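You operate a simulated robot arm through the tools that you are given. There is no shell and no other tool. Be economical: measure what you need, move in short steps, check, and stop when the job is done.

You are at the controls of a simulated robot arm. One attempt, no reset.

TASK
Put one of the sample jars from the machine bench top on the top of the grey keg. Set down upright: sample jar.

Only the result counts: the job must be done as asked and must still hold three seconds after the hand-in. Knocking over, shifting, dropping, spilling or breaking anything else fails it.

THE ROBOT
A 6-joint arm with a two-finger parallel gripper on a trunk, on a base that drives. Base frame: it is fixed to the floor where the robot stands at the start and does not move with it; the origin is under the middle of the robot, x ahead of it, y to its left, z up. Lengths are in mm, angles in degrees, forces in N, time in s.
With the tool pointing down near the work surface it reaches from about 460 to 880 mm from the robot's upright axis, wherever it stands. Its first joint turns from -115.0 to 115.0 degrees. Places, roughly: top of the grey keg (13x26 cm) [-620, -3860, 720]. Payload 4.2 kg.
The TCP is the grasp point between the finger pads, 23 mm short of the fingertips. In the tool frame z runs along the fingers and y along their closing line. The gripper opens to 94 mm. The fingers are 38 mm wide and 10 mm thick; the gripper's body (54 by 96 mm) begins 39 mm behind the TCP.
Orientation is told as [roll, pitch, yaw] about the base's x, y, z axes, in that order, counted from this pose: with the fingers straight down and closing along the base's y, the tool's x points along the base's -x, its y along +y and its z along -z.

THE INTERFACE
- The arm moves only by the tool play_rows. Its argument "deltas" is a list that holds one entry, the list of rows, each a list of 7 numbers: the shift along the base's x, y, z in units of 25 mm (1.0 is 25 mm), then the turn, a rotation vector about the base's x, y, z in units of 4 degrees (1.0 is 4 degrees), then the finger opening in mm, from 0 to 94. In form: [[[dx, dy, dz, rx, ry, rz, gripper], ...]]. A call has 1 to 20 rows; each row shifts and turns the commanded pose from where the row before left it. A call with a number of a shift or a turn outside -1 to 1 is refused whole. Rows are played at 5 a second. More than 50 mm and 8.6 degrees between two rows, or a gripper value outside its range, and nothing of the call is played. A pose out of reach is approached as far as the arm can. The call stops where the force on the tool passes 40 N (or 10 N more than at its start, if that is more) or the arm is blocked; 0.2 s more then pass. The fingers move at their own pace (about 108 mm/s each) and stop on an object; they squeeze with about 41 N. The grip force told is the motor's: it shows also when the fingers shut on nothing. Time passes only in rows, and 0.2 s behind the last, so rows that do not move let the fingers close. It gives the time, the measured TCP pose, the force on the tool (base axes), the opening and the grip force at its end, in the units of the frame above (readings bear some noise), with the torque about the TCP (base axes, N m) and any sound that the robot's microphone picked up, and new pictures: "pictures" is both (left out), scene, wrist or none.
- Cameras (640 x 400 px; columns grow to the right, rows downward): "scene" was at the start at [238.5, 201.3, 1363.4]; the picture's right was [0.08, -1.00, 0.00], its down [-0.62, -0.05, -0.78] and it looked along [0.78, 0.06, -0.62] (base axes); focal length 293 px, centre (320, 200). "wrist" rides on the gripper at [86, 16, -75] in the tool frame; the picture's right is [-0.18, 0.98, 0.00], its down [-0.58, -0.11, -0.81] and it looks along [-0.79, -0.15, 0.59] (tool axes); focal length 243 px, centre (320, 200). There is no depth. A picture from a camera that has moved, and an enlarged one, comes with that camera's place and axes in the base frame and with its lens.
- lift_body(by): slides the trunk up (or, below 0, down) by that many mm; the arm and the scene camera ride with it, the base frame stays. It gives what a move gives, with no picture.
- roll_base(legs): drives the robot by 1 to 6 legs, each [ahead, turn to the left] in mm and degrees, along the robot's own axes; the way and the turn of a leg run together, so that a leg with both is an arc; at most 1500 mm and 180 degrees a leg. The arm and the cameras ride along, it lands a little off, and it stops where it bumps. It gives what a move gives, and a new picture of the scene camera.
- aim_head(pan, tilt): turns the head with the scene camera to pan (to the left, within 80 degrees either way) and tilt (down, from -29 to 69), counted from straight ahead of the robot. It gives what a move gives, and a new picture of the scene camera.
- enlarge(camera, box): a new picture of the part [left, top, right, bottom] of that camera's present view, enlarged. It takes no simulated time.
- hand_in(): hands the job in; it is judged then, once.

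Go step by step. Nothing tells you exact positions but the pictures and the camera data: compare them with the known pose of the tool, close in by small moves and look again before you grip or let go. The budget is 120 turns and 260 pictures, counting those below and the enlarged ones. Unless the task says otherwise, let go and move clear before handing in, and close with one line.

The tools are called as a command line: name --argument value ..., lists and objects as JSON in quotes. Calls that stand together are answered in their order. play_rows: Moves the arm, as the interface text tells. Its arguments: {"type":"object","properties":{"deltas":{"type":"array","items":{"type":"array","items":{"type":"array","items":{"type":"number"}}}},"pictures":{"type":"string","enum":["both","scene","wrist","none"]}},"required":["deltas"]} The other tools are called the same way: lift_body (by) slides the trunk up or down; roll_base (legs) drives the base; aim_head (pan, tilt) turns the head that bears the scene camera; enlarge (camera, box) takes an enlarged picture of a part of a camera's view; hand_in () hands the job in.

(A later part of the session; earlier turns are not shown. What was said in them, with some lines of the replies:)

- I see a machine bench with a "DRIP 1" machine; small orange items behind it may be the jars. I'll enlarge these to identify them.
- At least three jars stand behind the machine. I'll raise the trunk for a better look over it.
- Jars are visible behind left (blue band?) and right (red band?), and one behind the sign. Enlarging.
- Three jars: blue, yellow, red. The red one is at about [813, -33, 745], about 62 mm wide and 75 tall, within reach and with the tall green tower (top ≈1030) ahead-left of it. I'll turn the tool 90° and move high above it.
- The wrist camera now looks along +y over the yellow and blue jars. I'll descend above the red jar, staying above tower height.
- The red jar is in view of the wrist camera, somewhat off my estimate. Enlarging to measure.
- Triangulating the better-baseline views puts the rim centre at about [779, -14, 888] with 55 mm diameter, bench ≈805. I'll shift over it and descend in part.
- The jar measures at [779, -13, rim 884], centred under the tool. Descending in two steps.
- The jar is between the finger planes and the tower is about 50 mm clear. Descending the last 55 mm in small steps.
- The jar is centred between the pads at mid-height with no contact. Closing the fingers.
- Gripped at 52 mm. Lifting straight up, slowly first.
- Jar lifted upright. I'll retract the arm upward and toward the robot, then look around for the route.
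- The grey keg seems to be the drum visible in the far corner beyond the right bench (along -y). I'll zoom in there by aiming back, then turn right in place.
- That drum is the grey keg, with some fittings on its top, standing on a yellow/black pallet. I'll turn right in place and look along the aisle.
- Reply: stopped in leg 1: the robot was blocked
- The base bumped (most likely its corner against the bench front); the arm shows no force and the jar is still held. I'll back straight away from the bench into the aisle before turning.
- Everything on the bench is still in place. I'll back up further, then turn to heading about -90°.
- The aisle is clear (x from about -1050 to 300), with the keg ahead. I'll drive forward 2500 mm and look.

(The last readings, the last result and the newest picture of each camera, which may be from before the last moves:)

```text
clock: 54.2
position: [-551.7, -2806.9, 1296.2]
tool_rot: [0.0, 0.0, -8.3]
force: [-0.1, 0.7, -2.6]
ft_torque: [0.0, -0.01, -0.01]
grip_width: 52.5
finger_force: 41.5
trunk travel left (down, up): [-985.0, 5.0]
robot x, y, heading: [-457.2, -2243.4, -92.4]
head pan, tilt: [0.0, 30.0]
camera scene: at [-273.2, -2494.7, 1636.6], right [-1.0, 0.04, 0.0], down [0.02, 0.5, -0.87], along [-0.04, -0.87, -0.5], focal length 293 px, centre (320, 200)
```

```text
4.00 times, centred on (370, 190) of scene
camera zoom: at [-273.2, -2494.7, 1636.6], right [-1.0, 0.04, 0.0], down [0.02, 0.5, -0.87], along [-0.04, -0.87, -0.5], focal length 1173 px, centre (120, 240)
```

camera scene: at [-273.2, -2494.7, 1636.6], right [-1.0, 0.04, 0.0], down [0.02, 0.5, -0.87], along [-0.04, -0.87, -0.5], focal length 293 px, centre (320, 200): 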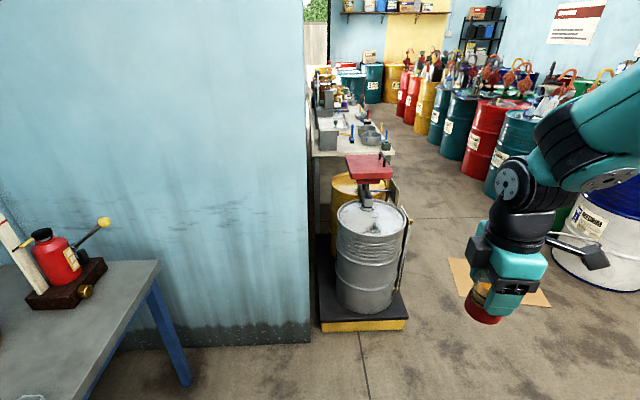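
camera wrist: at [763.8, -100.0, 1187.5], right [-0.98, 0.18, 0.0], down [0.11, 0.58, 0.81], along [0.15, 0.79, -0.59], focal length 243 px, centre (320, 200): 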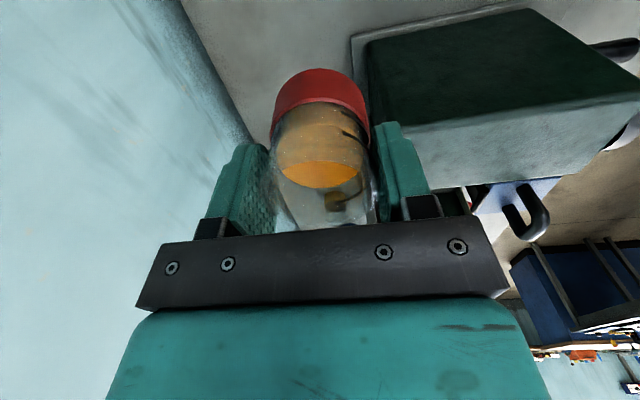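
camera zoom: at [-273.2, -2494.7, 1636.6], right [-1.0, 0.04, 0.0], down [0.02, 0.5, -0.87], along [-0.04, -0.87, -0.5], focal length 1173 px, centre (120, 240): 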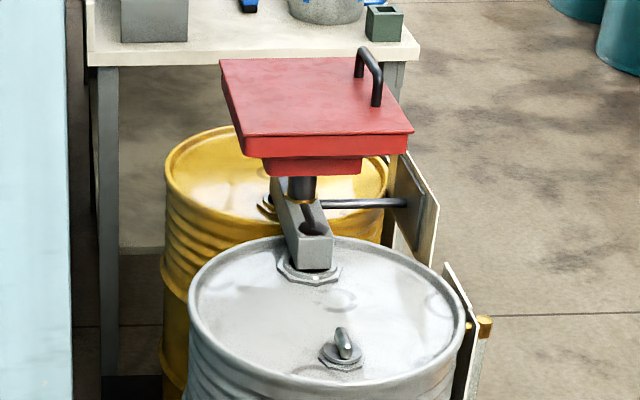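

The keg top has a bung with a red-plate stand at the back (y≈-3985) and a cap at the front (y≈-3768); the free zone is between. I'll drive closer and measure the red plate.

roll_base --legs '[[820, 0]]'

aim_head --pan -10 --tilt 45

enlarge --camera "wrist" --box '[0, 0, 640, 400]'

```text
clock: 58.6
position: [-576.4, -3636.5, 1295.7]
tool_rot: [-0.1, 0.0, -7.8]
force: [-0.3, -0.4, -2.2]
ft_torque: [0.01, -0.02, 0.01]
grip_width: 52.8
finger_force: 40.9
trunk travel left (down, up): [-985.0, 5.0]
robot x, y, heading: [-487.6, -3076.3, -92.0]
head pan, tilt: [0.0, 30.0]
camera scene: at [-302.1, -3322.7, 1636.6], right [-1.0, 0.03, 0.0], down [0.02, 0.5, -0.87], along [-0.03, -0.87, -0.5], focal length 293 px, centre (320, 200)
```

scene: 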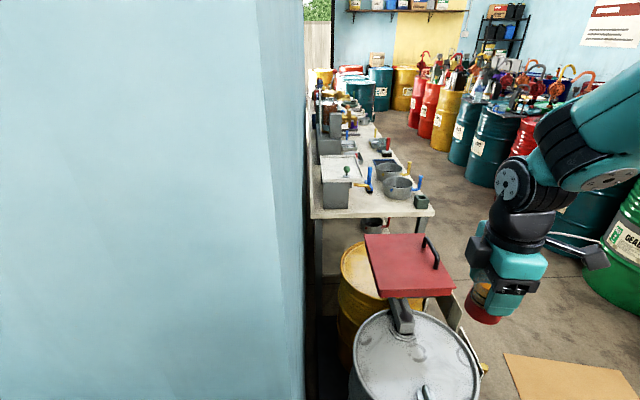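

```text
clock: 59.4
position: [-576.4, -3636.2, 1296.3]
tool_rot: [0.0, 0.0, -7.8]
force: [0.1, 0.5, -1.8]
ft_torque: [0.02, -0.03, 0.0]
grip_width: 52.5
finger_force: 40.4
trunk travel left (down, up): [-985.0, 5.0]
robot x, y, heading: [-488.0, -3075.0, -91.9]
head pan, tilt: [-10.0, 45.0]
camera scene: at [-315.8, -3312.0, 1614.0], right [-0.98, 0.21, 0.0], down [0.15, 0.69, -0.71], along [-0.15, -0.69, -0.71], focal length 293 px, centre (320, 200)
```

scene: 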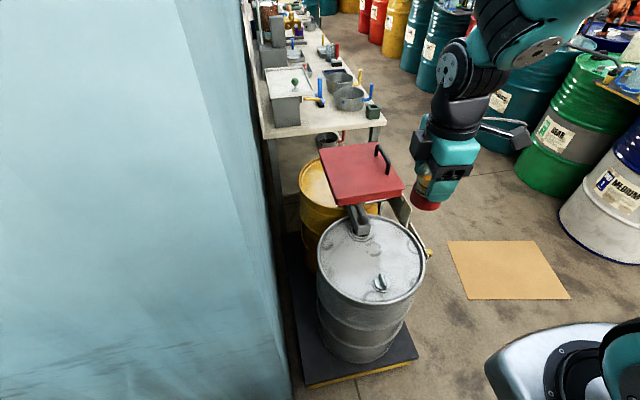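

```text
1.00 times, centred on (320, 200) of wrist (not enlarged: the box is as wide or as high as the picture)
camera zoom: at [-660.5, -3609.1, 1370.9], right [0.32, 0.95, 0.0], down [0.56, -0.19, 0.81], along [0.77, -0.25, -0.59], focal length 243 px, centre (320, 200)
```

zoom: 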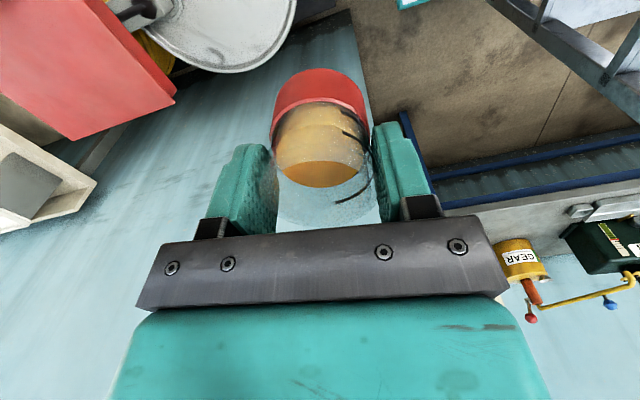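

I need precise plate geometry; enlarging the current scene view around the keg.

enlarge --camera "scene" --box '[290, 130, 450, 230]'

enlarge --camera "scene" --box '[290, 200, 450, 300]'

```text
4.00 times, centred on (370, 180) of scene
camera zoom: at [-315.8, -3312.0, 1614.0], right [-0.98, 0.21, 0.0], down [0.15, 0.69, -0.71], along [-0.15, -0.69, -0.71], focal length 1173 px, centre (120, 280)
```

zoom: 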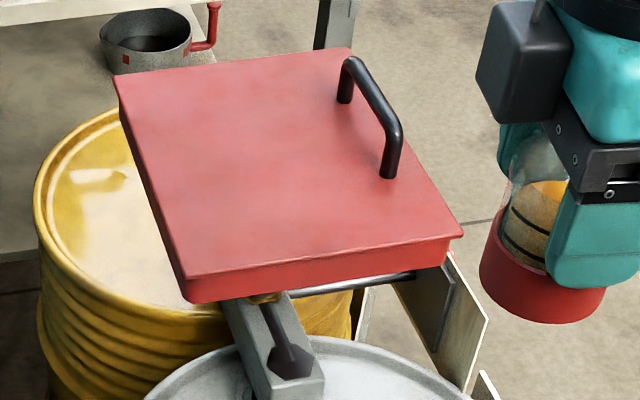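

```text
4.00 times, centred on (370, 250) of scene
camera zoom: at [-315.8, -3312.0, 1614.0], right [-0.98, 0.21, 0.0], down [0.15, 0.69, -0.71], along [-0.15, -0.69, -0.71], focal length 1173 px, centre (120, 0)
```

zoom: 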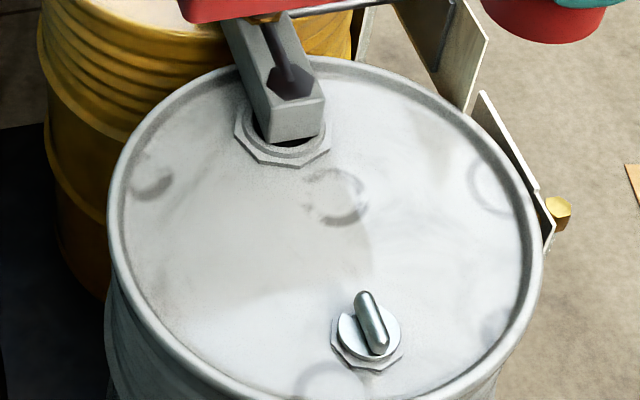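

Plate near edge is at y≈-3950 (top z≈953, x -737…-505), cap at [-623,-3755], stand flange front at y≈-3939. Target for the jar: [-683, -3850, 720]. Lowering the trunk a bit, then moving above it.

lift_body --by -90

play_rows --deltas '[[[-0.1, -0.2, 0, 0, 0, 0.1, 40], [-0.2, -0.4, 0, 0, 0, 0.15, 40], [-0.3, -0.6, 0, 0, 0, 0.15, 40], [-0.3, -0.6, 0, 0, 0, 0.15, 40], [-0.3, -0.6, 0, 0, 0, 0.15, 40], [-0.3, -0.6, 0, 0, 0, 0.15, 40], [-0.3, -0.6, 0, 0, 0, 0.15, 40], [-0.3, -0.6, 0, 0, 0, 0.15, 40], [-0.3, -0.6, 0, 0, 0, 0.15, 40], [-0.3, -0.6, 0, 0, 0, 0.15, 40], [-0.3, -0.6, 0, 0, 0, 0.15, 40], [-0.3, -0.6, 0, 0, 0, 0.15, 40], [-0.3, -0.6, 0, 0, 0, 0.15, 40], [-0.3, -0.6, 0, 0, 0, 0.1, 40], [-0.3, -0.5, 0, 0, 0, 0, 40], [-0.2, -0.3, 0, 0, 0, 0, 40]]]'

```text
clock: 60.6
position: [-576.9, -3635.6, 1206.7]
tool_rot: [0.0, 0.0, -7.9]
force: [0.5, 0.4, -1.7]
ft_torque: [0.02, 0.02, 0.0]
grip_width: 52.5
finger_force: 41.3
trunk travel left (down, up): [-895.0, 95.0]
robot x, y, heading: [-488.3, -3075.2, -91.9]
head pan, tilt: [-10.0, 45.0]
```

```text
clock: 64.0
position: [-688.1, -3852.2, 1206.3]
tool_rot: [0.0, 0.0, 0.3]
force: [-0.3, 0.3, -1.3]
ft_torque: [0.0, -0.04, -0.01]
grip_width: 52.6
finger_force: 41.0
trunk travel left (down, up): [-895.0, 95.0]
robot x, y, heading: [-488.4, -3072.2, -91.9]
head pan, tilt: [-10.0, 45.0]
camera scene: at [-315.8, -3312.0, 1524.0], right [-0.98, 0.21, 0.0], down [0.15, 0.69, -0.71], along [-0.15, -0.69, -0.71], focal length 293 px, centre (320, 200)
camera wrist: at [-773.8, -3836.3, 1280.7], right [0.18, 0.98, 0.0], down [0.58, -0.11, 0.81], along [0.79, -0.14, -0.59], focal length 243 px, centre (320, 200)
```

scene: 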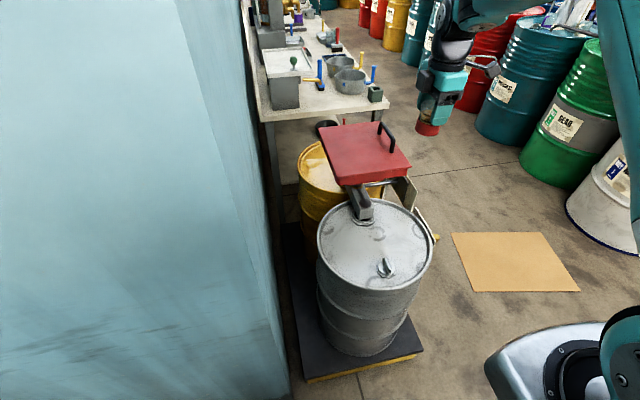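
wrist: 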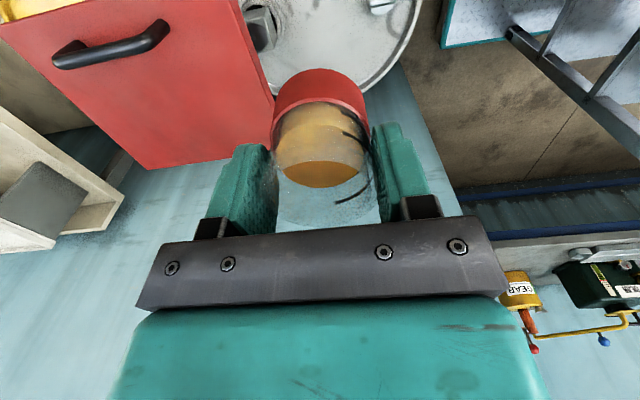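

Plate edge confirmed at y≈-3945, ~45 mm clear of the gripper. Descending above the target.

play_rows --deltas '[[[0.1, 0.1, -0.4, 0, 0, 0, 40], [0.1, 0.1, -0.8, 0, 0, 0, 40], [0, 0.1, -0.8, 0, 0, 0, 40], [0, 0, -0.8, 0, 0, 0, 40], [0, 0, -0.8, 0, 0, 0, 40], [0, 0, -0.8, 0, 0, 0, 40], [0, 0, -0.8, 0, 0, 0, 40], [0, 0, -0.8, 0, 0, 0, 40], [0, 0, -0.8, 0, 0, 0, 40], [0, 0, -0.8, 0, 0, 0, 40], [0, 0, -0.8, 0, 0, 0, 40], [0, 0, -0.8, 0, 0, 0, 40]]]'

enlarge --camera "scene" --box '[300, 110, 540, 260]'

```text
clock: 66.6
position: [-683.6, -3844.4, 978.1]
tool_rot: [0.1, 0.0, 0.2]
force: [0.5, -1.4, -1.3]
ft_torque: [-0.02, 0.02, -0.01]
grip_width: 52.7
finger_force: 41.2
trunk travel left (down, up): [-895.0, 95.0]
robot x, y, heading: [-489.3, -3072.6, -91.8]
head pan, tilt: [-10.0, 45.0]
camera scene: at [-315.9, -3311.8, 1524.0], right [-0.98, 0.21, 0.0], down [0.15, 0.69, -0.71], along [-0.15, -0.69, -0.71], focal length 293 px, centre (320, 200)
camera wrist: at [-769.1, -3828.1, 1051.6], right [0.18, 0.98, 0.0], down [0.58, -0.11, 0.81], along [0.79, -0.15, -0.59], focal length 243 px, centre (320, 200)
```

scene: 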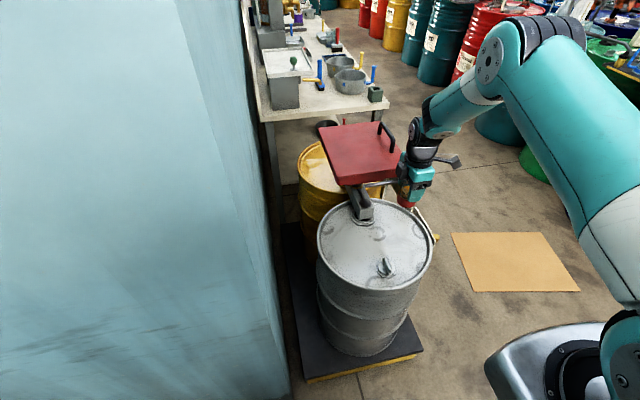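
wrist: 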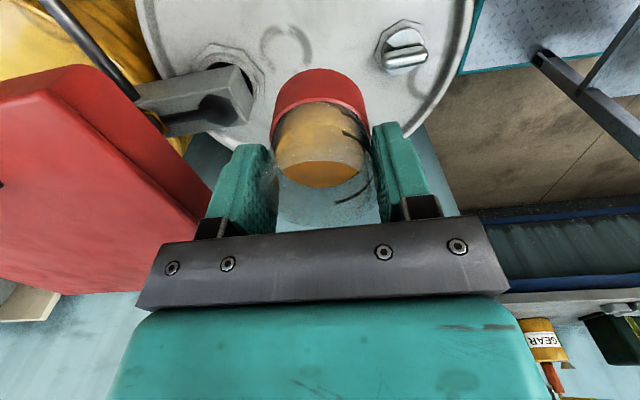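

```text
2.67 times, centred on (420, 185) of scene
camera zoom: at [-315.9, -3311.8, 1524.0], right [-0.98, 0.21, 0.0], down [0.15, 0.69, -0.71], along [-0.15, -0.69, -0.71], focal length 782 px, centre (53, 240)
```

zoom: 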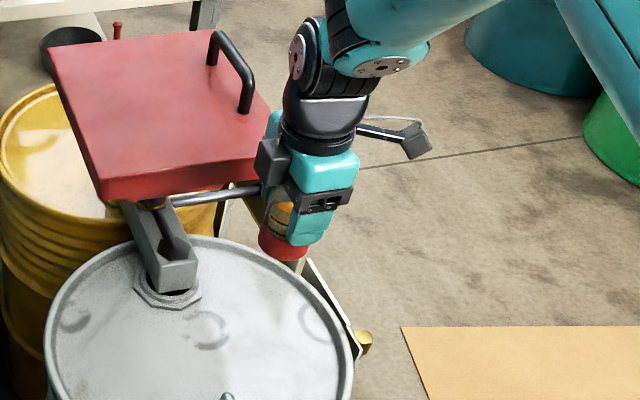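

Clear on all sides. Continuing down 100 mm.

play_rows --deltas '[[[0, 0, -0.6, 0, 0, 0, 40], [0, 0, -0.7, 0, 0, 0, 40], [0, 0, -0.7, 0, 0, 0, 40], [0, 0, -0.7, 0, 0, 0, 40], [0, 0, -0.7, 0, 0, 0, 40], [0, 0, -0.6, 0, 0, 0, 40]]]'

enlarge --camera "scene" --box '[320, 130, 480, 230]'

```text
clock: 68.0
position: [-680.8, -3843.0, 877.6]
tool_rot: [0.0, 0.0, 0.3]
force: [0.6, -0.3, -2.4]
ft_torque: [0.01, 0.0, 0.0]
grip_width: 52.6
finger_force: 40.8
trunk travel left (down, up): [-895.0, 95.0]
robot x, y, heading: [-494.2, -3070.7, -92.2]
head pan, tilt: [-10.0, 45.0]
camera scene: at [-315.9, -3311.9, 1524.0], right [-0.98, 0.21, 0.0], down [0.15, 0.69, -0.71], along [-0.15, -0.69, -0.71], focal length 293 px, centre (320, 200)
camera wrist: at [-768.5, -3827.7, 951.7], right [0.18, 0.98, 0.0], down [0.58, -0.11, 0.81], along [0.79, -0.14, -0.59], focal length 243 px, centre (320, 200)
```

scene: 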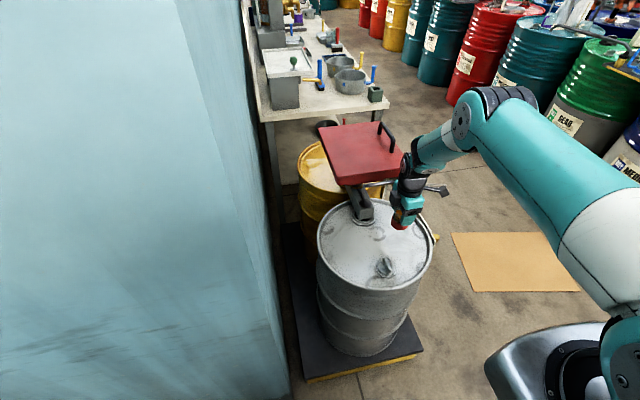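
wrist: 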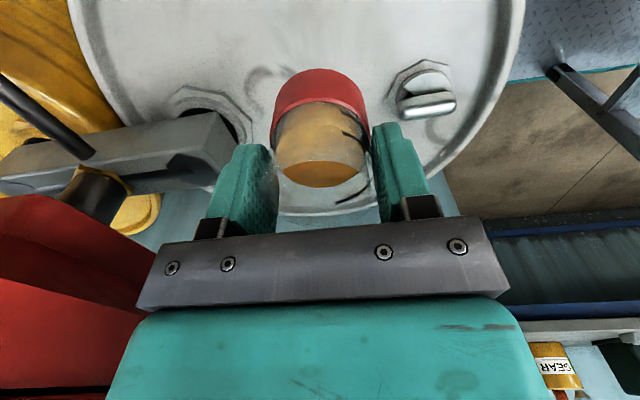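

```text
4.00 times, centred on (400, 180) of scene
camera zoom: at [-315.9, -3311.9, 1524.0], right [-0.98, 0.21, 0.0], down [0.15, 0.69, -0.71], along [-0.15, -0.69, -0.71], focal length 1173 px, centre (0, 280)
```

zoom: 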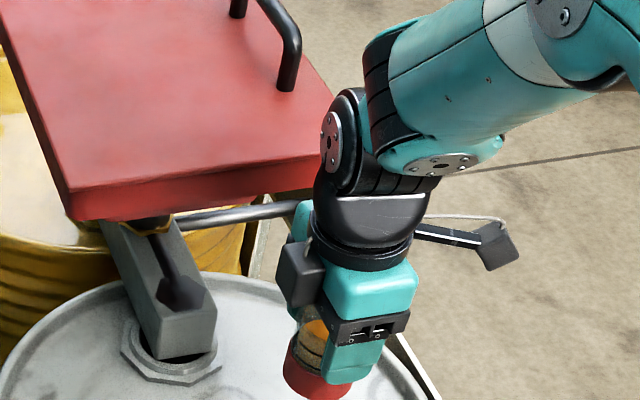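

On course; descending to just above the keg top with a small shift away from the cap.

play_rows --deltas '[[[-0.1, 0, -0.6, 0, 0, 0, 40], [-0.1, 0, -0.6, 0, 0, 0, 40], [-0.1, 0, -0.6, 0, 0, 0, 40], [0, 0, -0.6, 0, 0, 0, 40], [0, 0, -0.6, 0, 0, 0, 40], [0, 0, -0.5, 0, 0, 0, 40]]]'

enlarge --camera "scene" --box '[320, 150, 480, 250]'

```text
clock: 69.4
position: [-688.7, -3844.3, 789.1]
tool_rot: [-0.1, 0.1, 0.2]
force: [-0.1, 0.7, -2.2]
ft_torque: [0.05, 0.0, 0.0]
grip_width: 52.8
finger_force: 41.1
trunk travel left (down, up): [-895.0, 95.0]
robot x, y, heading: [-489.3, -3074.6, -92.0]
head pan, tilt: [-10.0, 45.0]
camera scene: at [-315.9, -3311.9, 1524.0], right [-0.98, 0.21, 0.0], down [0.15, 0.69, -0.71], along [-0.15, -0.69, -0.71], focal length 293 px, centre (320, 200)
camera wrist: at [-775.3, -3828.3, 863.8], right [0.18, 0.98, 0.0], down [0.58, -0.11, 0.81], along [0.79, -0.15, -0.59], focal length 243 px, centre (320, 200)
```

scene: 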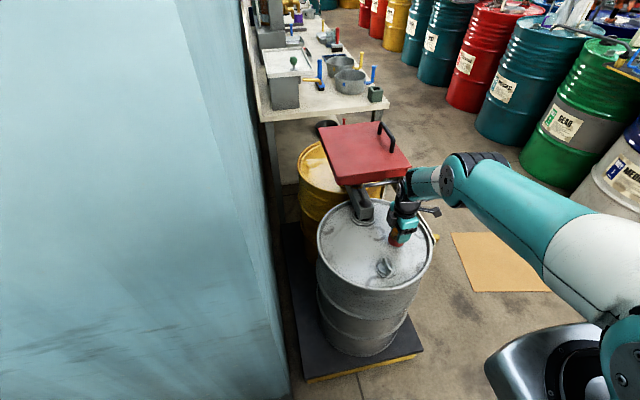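
wrist: 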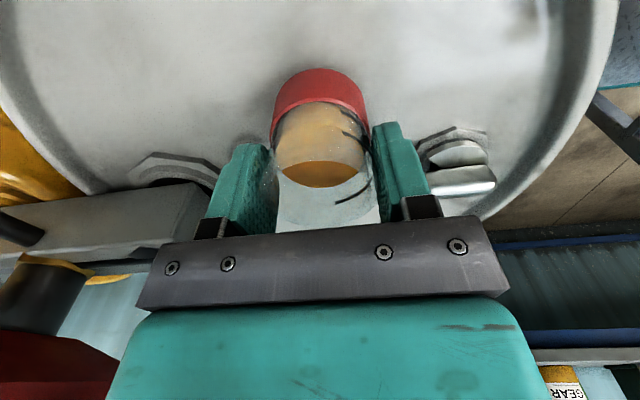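

```text
4.00 times, centred on (400, 200) of scene
camera zoom: at [-315.9, -3311.9, 1524.0], right [-0.98, 0.21, 0.0], down [0.15, 0.69, -0.71], along [-0.15, -0.69, -0.71], focal length 1173 px, centre (0, 200)
```

zoom: 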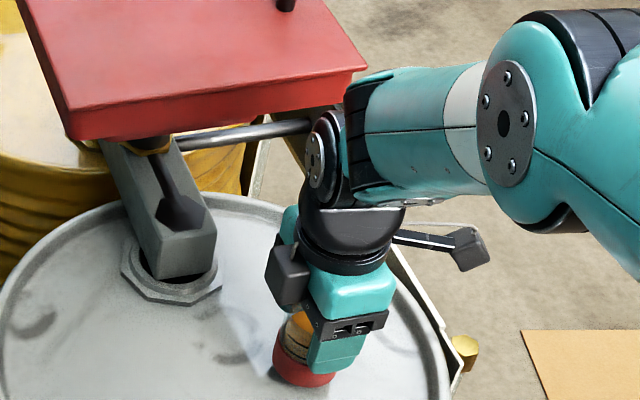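

Jar bottom is about 20-25 mm above the keg top. Lowering slowly, watching the force.

play_rows --deltas '[[[0, 0, -0.2, 0, 0, 0, 40], [0, 0, -0.2, 0, 0, 0, 40], [0, 0, -0.15, 0, 0, 0, 40], [0, 0, -0.1, 0, 0, 0, 40]]]' --pictures "wrist"

enlarge --camera "scene" --box '[360, 200, 440, 250]'

```text
clock: 70.4
position: [-689.6, -3845.7, 776.0]
tool_rot: [-0.2, 0.1, 0.3]
force: [3.9, 13.1, 37.3]
ft_torque: [0.59, -0.2, 0.0]
grip_width: 52.6
finger_force: 40.8
trunk travel left (down, up): [-895.0, 95.0]
robot x, y, heading: [-492.1, -3073.2, -91.8]
head pan, tilt: [-10.0, 45.0]
camera wrist: at [-775.8, -3829.0, 851.2], right [0.18, 0.98, 0.0], down [0.58, -0.1, 0.81], along [0.79, -0.15, -0.59], focal length 243 px, centre (320, 200)
```

wrist: 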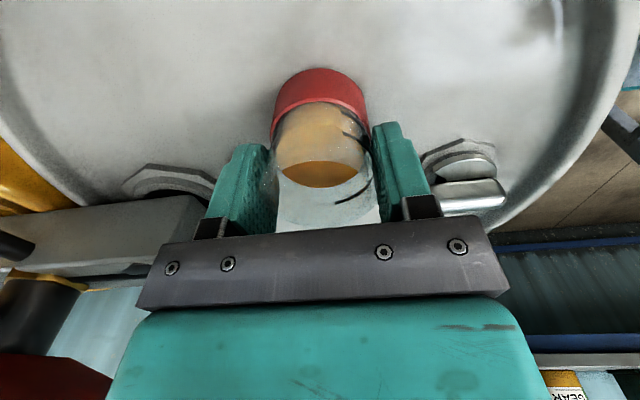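

```text
8.00 times, centred on (400, 225) of scene
camera zoom: at [-315.2, -3309.6, 1525.0], right [-0.98, 0.21, 0.0], down [0.15, 0.69, -0.71], along [-0.15, -0.69, -0.71], focal length 2346 px, centre (-320, 0)
```

zoom: 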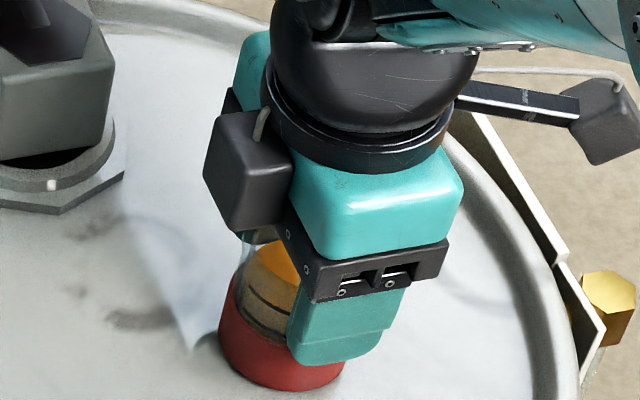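

Contact: the force and torque pattern match the jar's base resting on the keg. I'll relieve the pressure slightly before releasing.

play_rows --deltas '[[[0, 0, 0.05, 0, 0, 0, 40], [0, 0, 0.0, 0, 0, 0, 40]]]' --pictures "none"

```text
clock: 71.0
position: [-690.1, -3844.4, 777.8]
tool_rot: [-0.4, 0.0, 0.3]
force: [1.8, 2.0, 37.2]
ft_torque: [0.35, -0.16, 0.0]
grip_width: 52.6
finger_force: 40.8
trunk travel left (down, up): [-895.0, 95.0]
robot x, y, heading: [-486.4, -3072.9, -92.0]
head pan, tilt: [-10.0, 45.0]
```

play_rows --deltas '[[[0, 0, 0.05, 0, 0, 0, 40], [0, 0, 0.0, 0, 0, 0, 40]]]' --pictures "none"

```text
clock: 71.6
position: [-689.7, -3844.4, 776.9]
tool_rot: [-0.2, 0.0, 0.2]
force: [1.5, -5.2, 25.6]
ft_torque: [-0.2, 0.0, -0.01]
grip_width: 52.5
finger_force: 41.2
trunk travel left (down, up): [-895.0, 95.0]
robot x, y, heading: [-493.7, -3076.9, -91.7]
head pan, tilt: [-10.0, 45.0]
```

play_rows --deltas '[[[0, 0, 0.06, 0, 0, 0, 40], [0, 0, 0.0, 0, 0, 0, 40]]]' --pictures "none"

```text
clock: 72.2
position: [-688.4, -3842.6, 776.8]
tool_rot: [-0.1, 0.0, 0.2]
force: [1.1, -6.0, 14.4]
ft_torque: [-0.64, 0.09, 0.05]
grip_width: 52.7
finger_force: 41.0
trunk travel left (down, up): [-895.0, 95.0]
robot x, y, heading: [-489.0, -3074.6, -91.8]
head pan, tilt: [-10.0, 45.0]
```

play_rows --deltas '[[[0, 0, 0.05, 0, 0, 0, 40], [0, 0, 0.0, 0, 0, 0, 40]]]' --pictures "none"

```text
clock: 72.8
position: [-689.1, -3842.3, 778.9]
tool_rot: [0.2, 0.0, 0.2]
force: [-0.8, -1.7, 4.9]
ft_torque: [-0.21, 0.1, 0.0]
grip_width: 52.7
finger_force: 41.4
trunk travel left (down, up): [-895.0, 95.0]
robot x, y, heading: [-492.7, -3073.9, -91.9]
head pan, tilt: [-10.0, 45.0]
```

The jar now rests lightly on the keg (about 5 N). Opening the fingers moderately.

play_rows --deltas '[[[0, 0, 0, 0, 0, 0, 56], [0, 0, 0, 0, 0, 0, 62], [0, 0, 0, 0, 0, 0, 70], [0, 0, 0, 0, 0, 0, 76], [0, 0, 0, 0, 0, 0, 76]]]'

enlarge --camera "scene" --box '[360, 200, 440, 250]'

```text
clock: 74.0
position: [-689.3, -3843.7, 778.2]
tool_rot: [0.0, 0.0, 0.4]
force: [0.5, -0.7, -1.3]
ft_torque: [0.04, -0.03, -0.02]
grip_width: 76.1
finger_force: 0.1
trunk travel left (down, up): [-895.0, 95.0]
robot x, y, heading: [-488.9, -3070.3, -91.9]
head pan, tilt: [-10.0, 45.0]
camera scene: at [-315.8, -3311.9, 1524.0], right [-0.98, 0.21, 0.0], down [0.15, 0.69, -0.71], along [-0.15, -0.69, -0.71], focal length 293 px, centre (320, 200)
camera wrist: at [-775.8, -3828.3, 852.3], right [0.18, 0.98, 0.0], down [0.58, -0.11, 0.81], along [0.79, -0.14, -0.59], focal length 243 px, centre (320, 200)
```

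scene: 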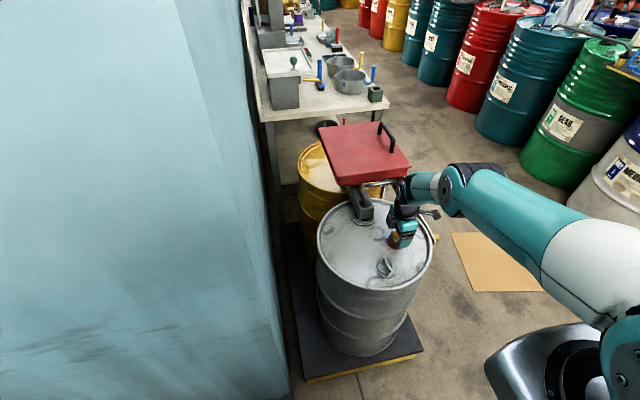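
wrist: 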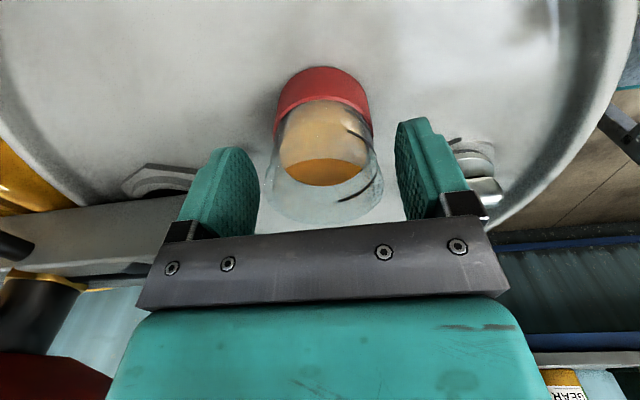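

```text
8.00 times, centred on (400, 225) of scene
camera zoom: at [-315.8, -3311.9, 1524.0], right [-0.98, 0.21, 0.0], down [0.15, 0.69, -0.71], along [-0.15, -0.69, -0.71], focal length 2346 px, centre (-320, 0)
```

zoom: 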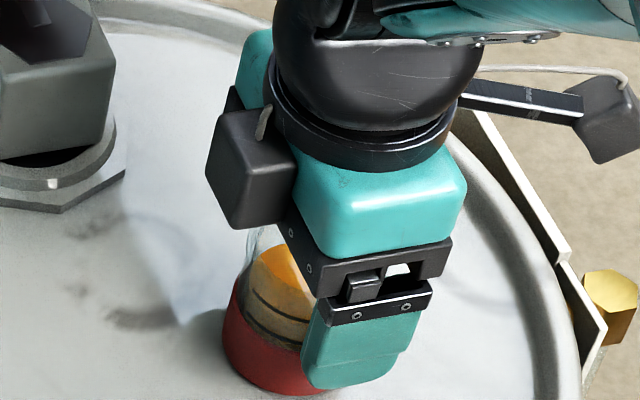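

The jar stands upright and free between the fingers. Raising straight up.

play_rows --deltas '[[[0, 0, 0.2, 0, 0, 0, 76], [0, 0, 0.4, 0, 0, 0, 76], [0, 0, 0.6, 0, 0, 0, 76], [0, 0, 0.8, 0, 0, 0, 76], [0, 0, 1, 0, 0, 0, 76], [0, 0, 1, 0, 0, 0, 76], [0, 0, 1, 0, 0, 0, 76], [0, 0, 1, 0, 0, 0, 76], [0, 0, 1, 0, 0, 0, 76], [0, 0, 1, 0, 0, 0, 76], [0, 0, 1, 0, 0, 0, 76], [0, 0, 1, 0, 0, 0, 76], [0, 0, 1, 0, 0, 0, 76]]]'

enlarge --camera "scene" --box '[310, 150, 470, 250]'

```text
clock: 76.8
position: [-689.2, -3843.6, 1052.5]
tool_rot: [0.0, 0.1, 0.3]
force: [0.2, -0.3, -0.4]
ft_torque: [0.01, 0.01, 0.04]
grip_width: 76.0
finger_force: 0.0
trunk travel left (down, up): [-895.0, 95.0]
robot x, y, heading: [-494.5, -3071.0, -91.9]
head pan, tilt: [-10.0, 45.0]
camera scene: at [-315.9, -3312.1, 1523.9], right [-0.98, 0.21, 0.0], down [0.15, 0.69, -0.71], along [-0.15, -0.69, -0.71], focal length 293 px, centre (320, 200)
camera wrist: at [-775.2, -3828.1, 1126.5], right [0.18, 0.98, 0.0], down [0.58, -0.11, 0.81], along [0.79, -0.14, -0.59], focal length 243 px, centre (320, 200)
```

scene: 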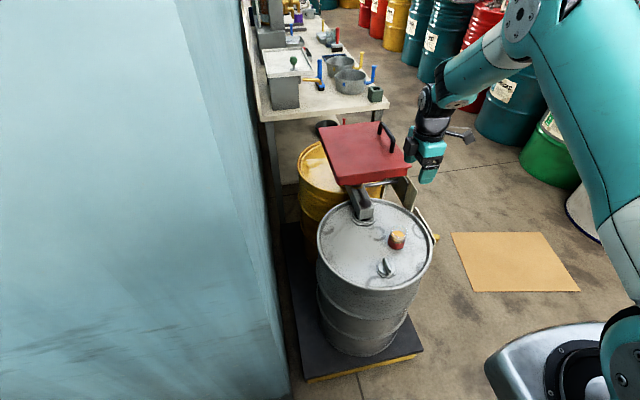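
wrist: 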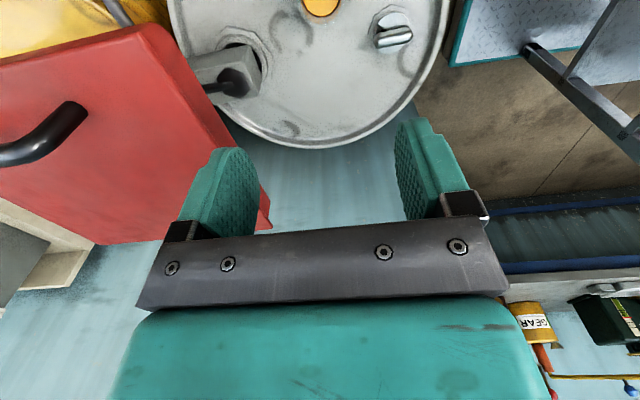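

```text
4.00 times, centred on (390, 200) of scene
camera zoom: at [-315.9, -3312.1, 1523.9], right [-0.98, 0.21, 0.0], down [0.15, 0.69, -0.71], along [-0.15, -0.69, -0.71], focal length 1173 px, centre (40, 200)
```

zoom: 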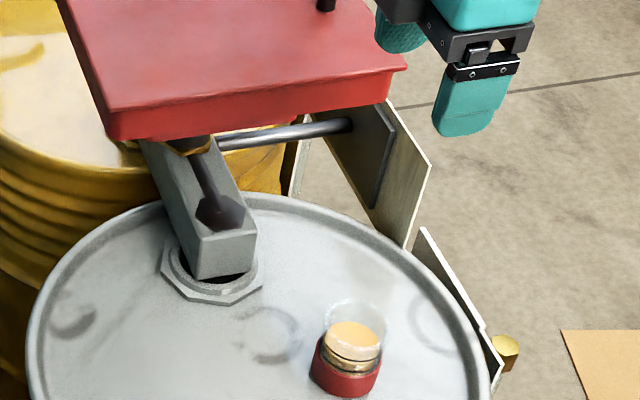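

The jar is standing upright on the grey keg, the gripper is well clear, and nothing else has moved. Handing in.

hand_in

```text
The job is handed in.
```

The red-based sample jar is standing upright on top of the grey keg, with the gripper open and clear. The one bump was the base being blocked on its first turn, probably against the bench front. In the pictures afterwards, nothing on the bench had moved.
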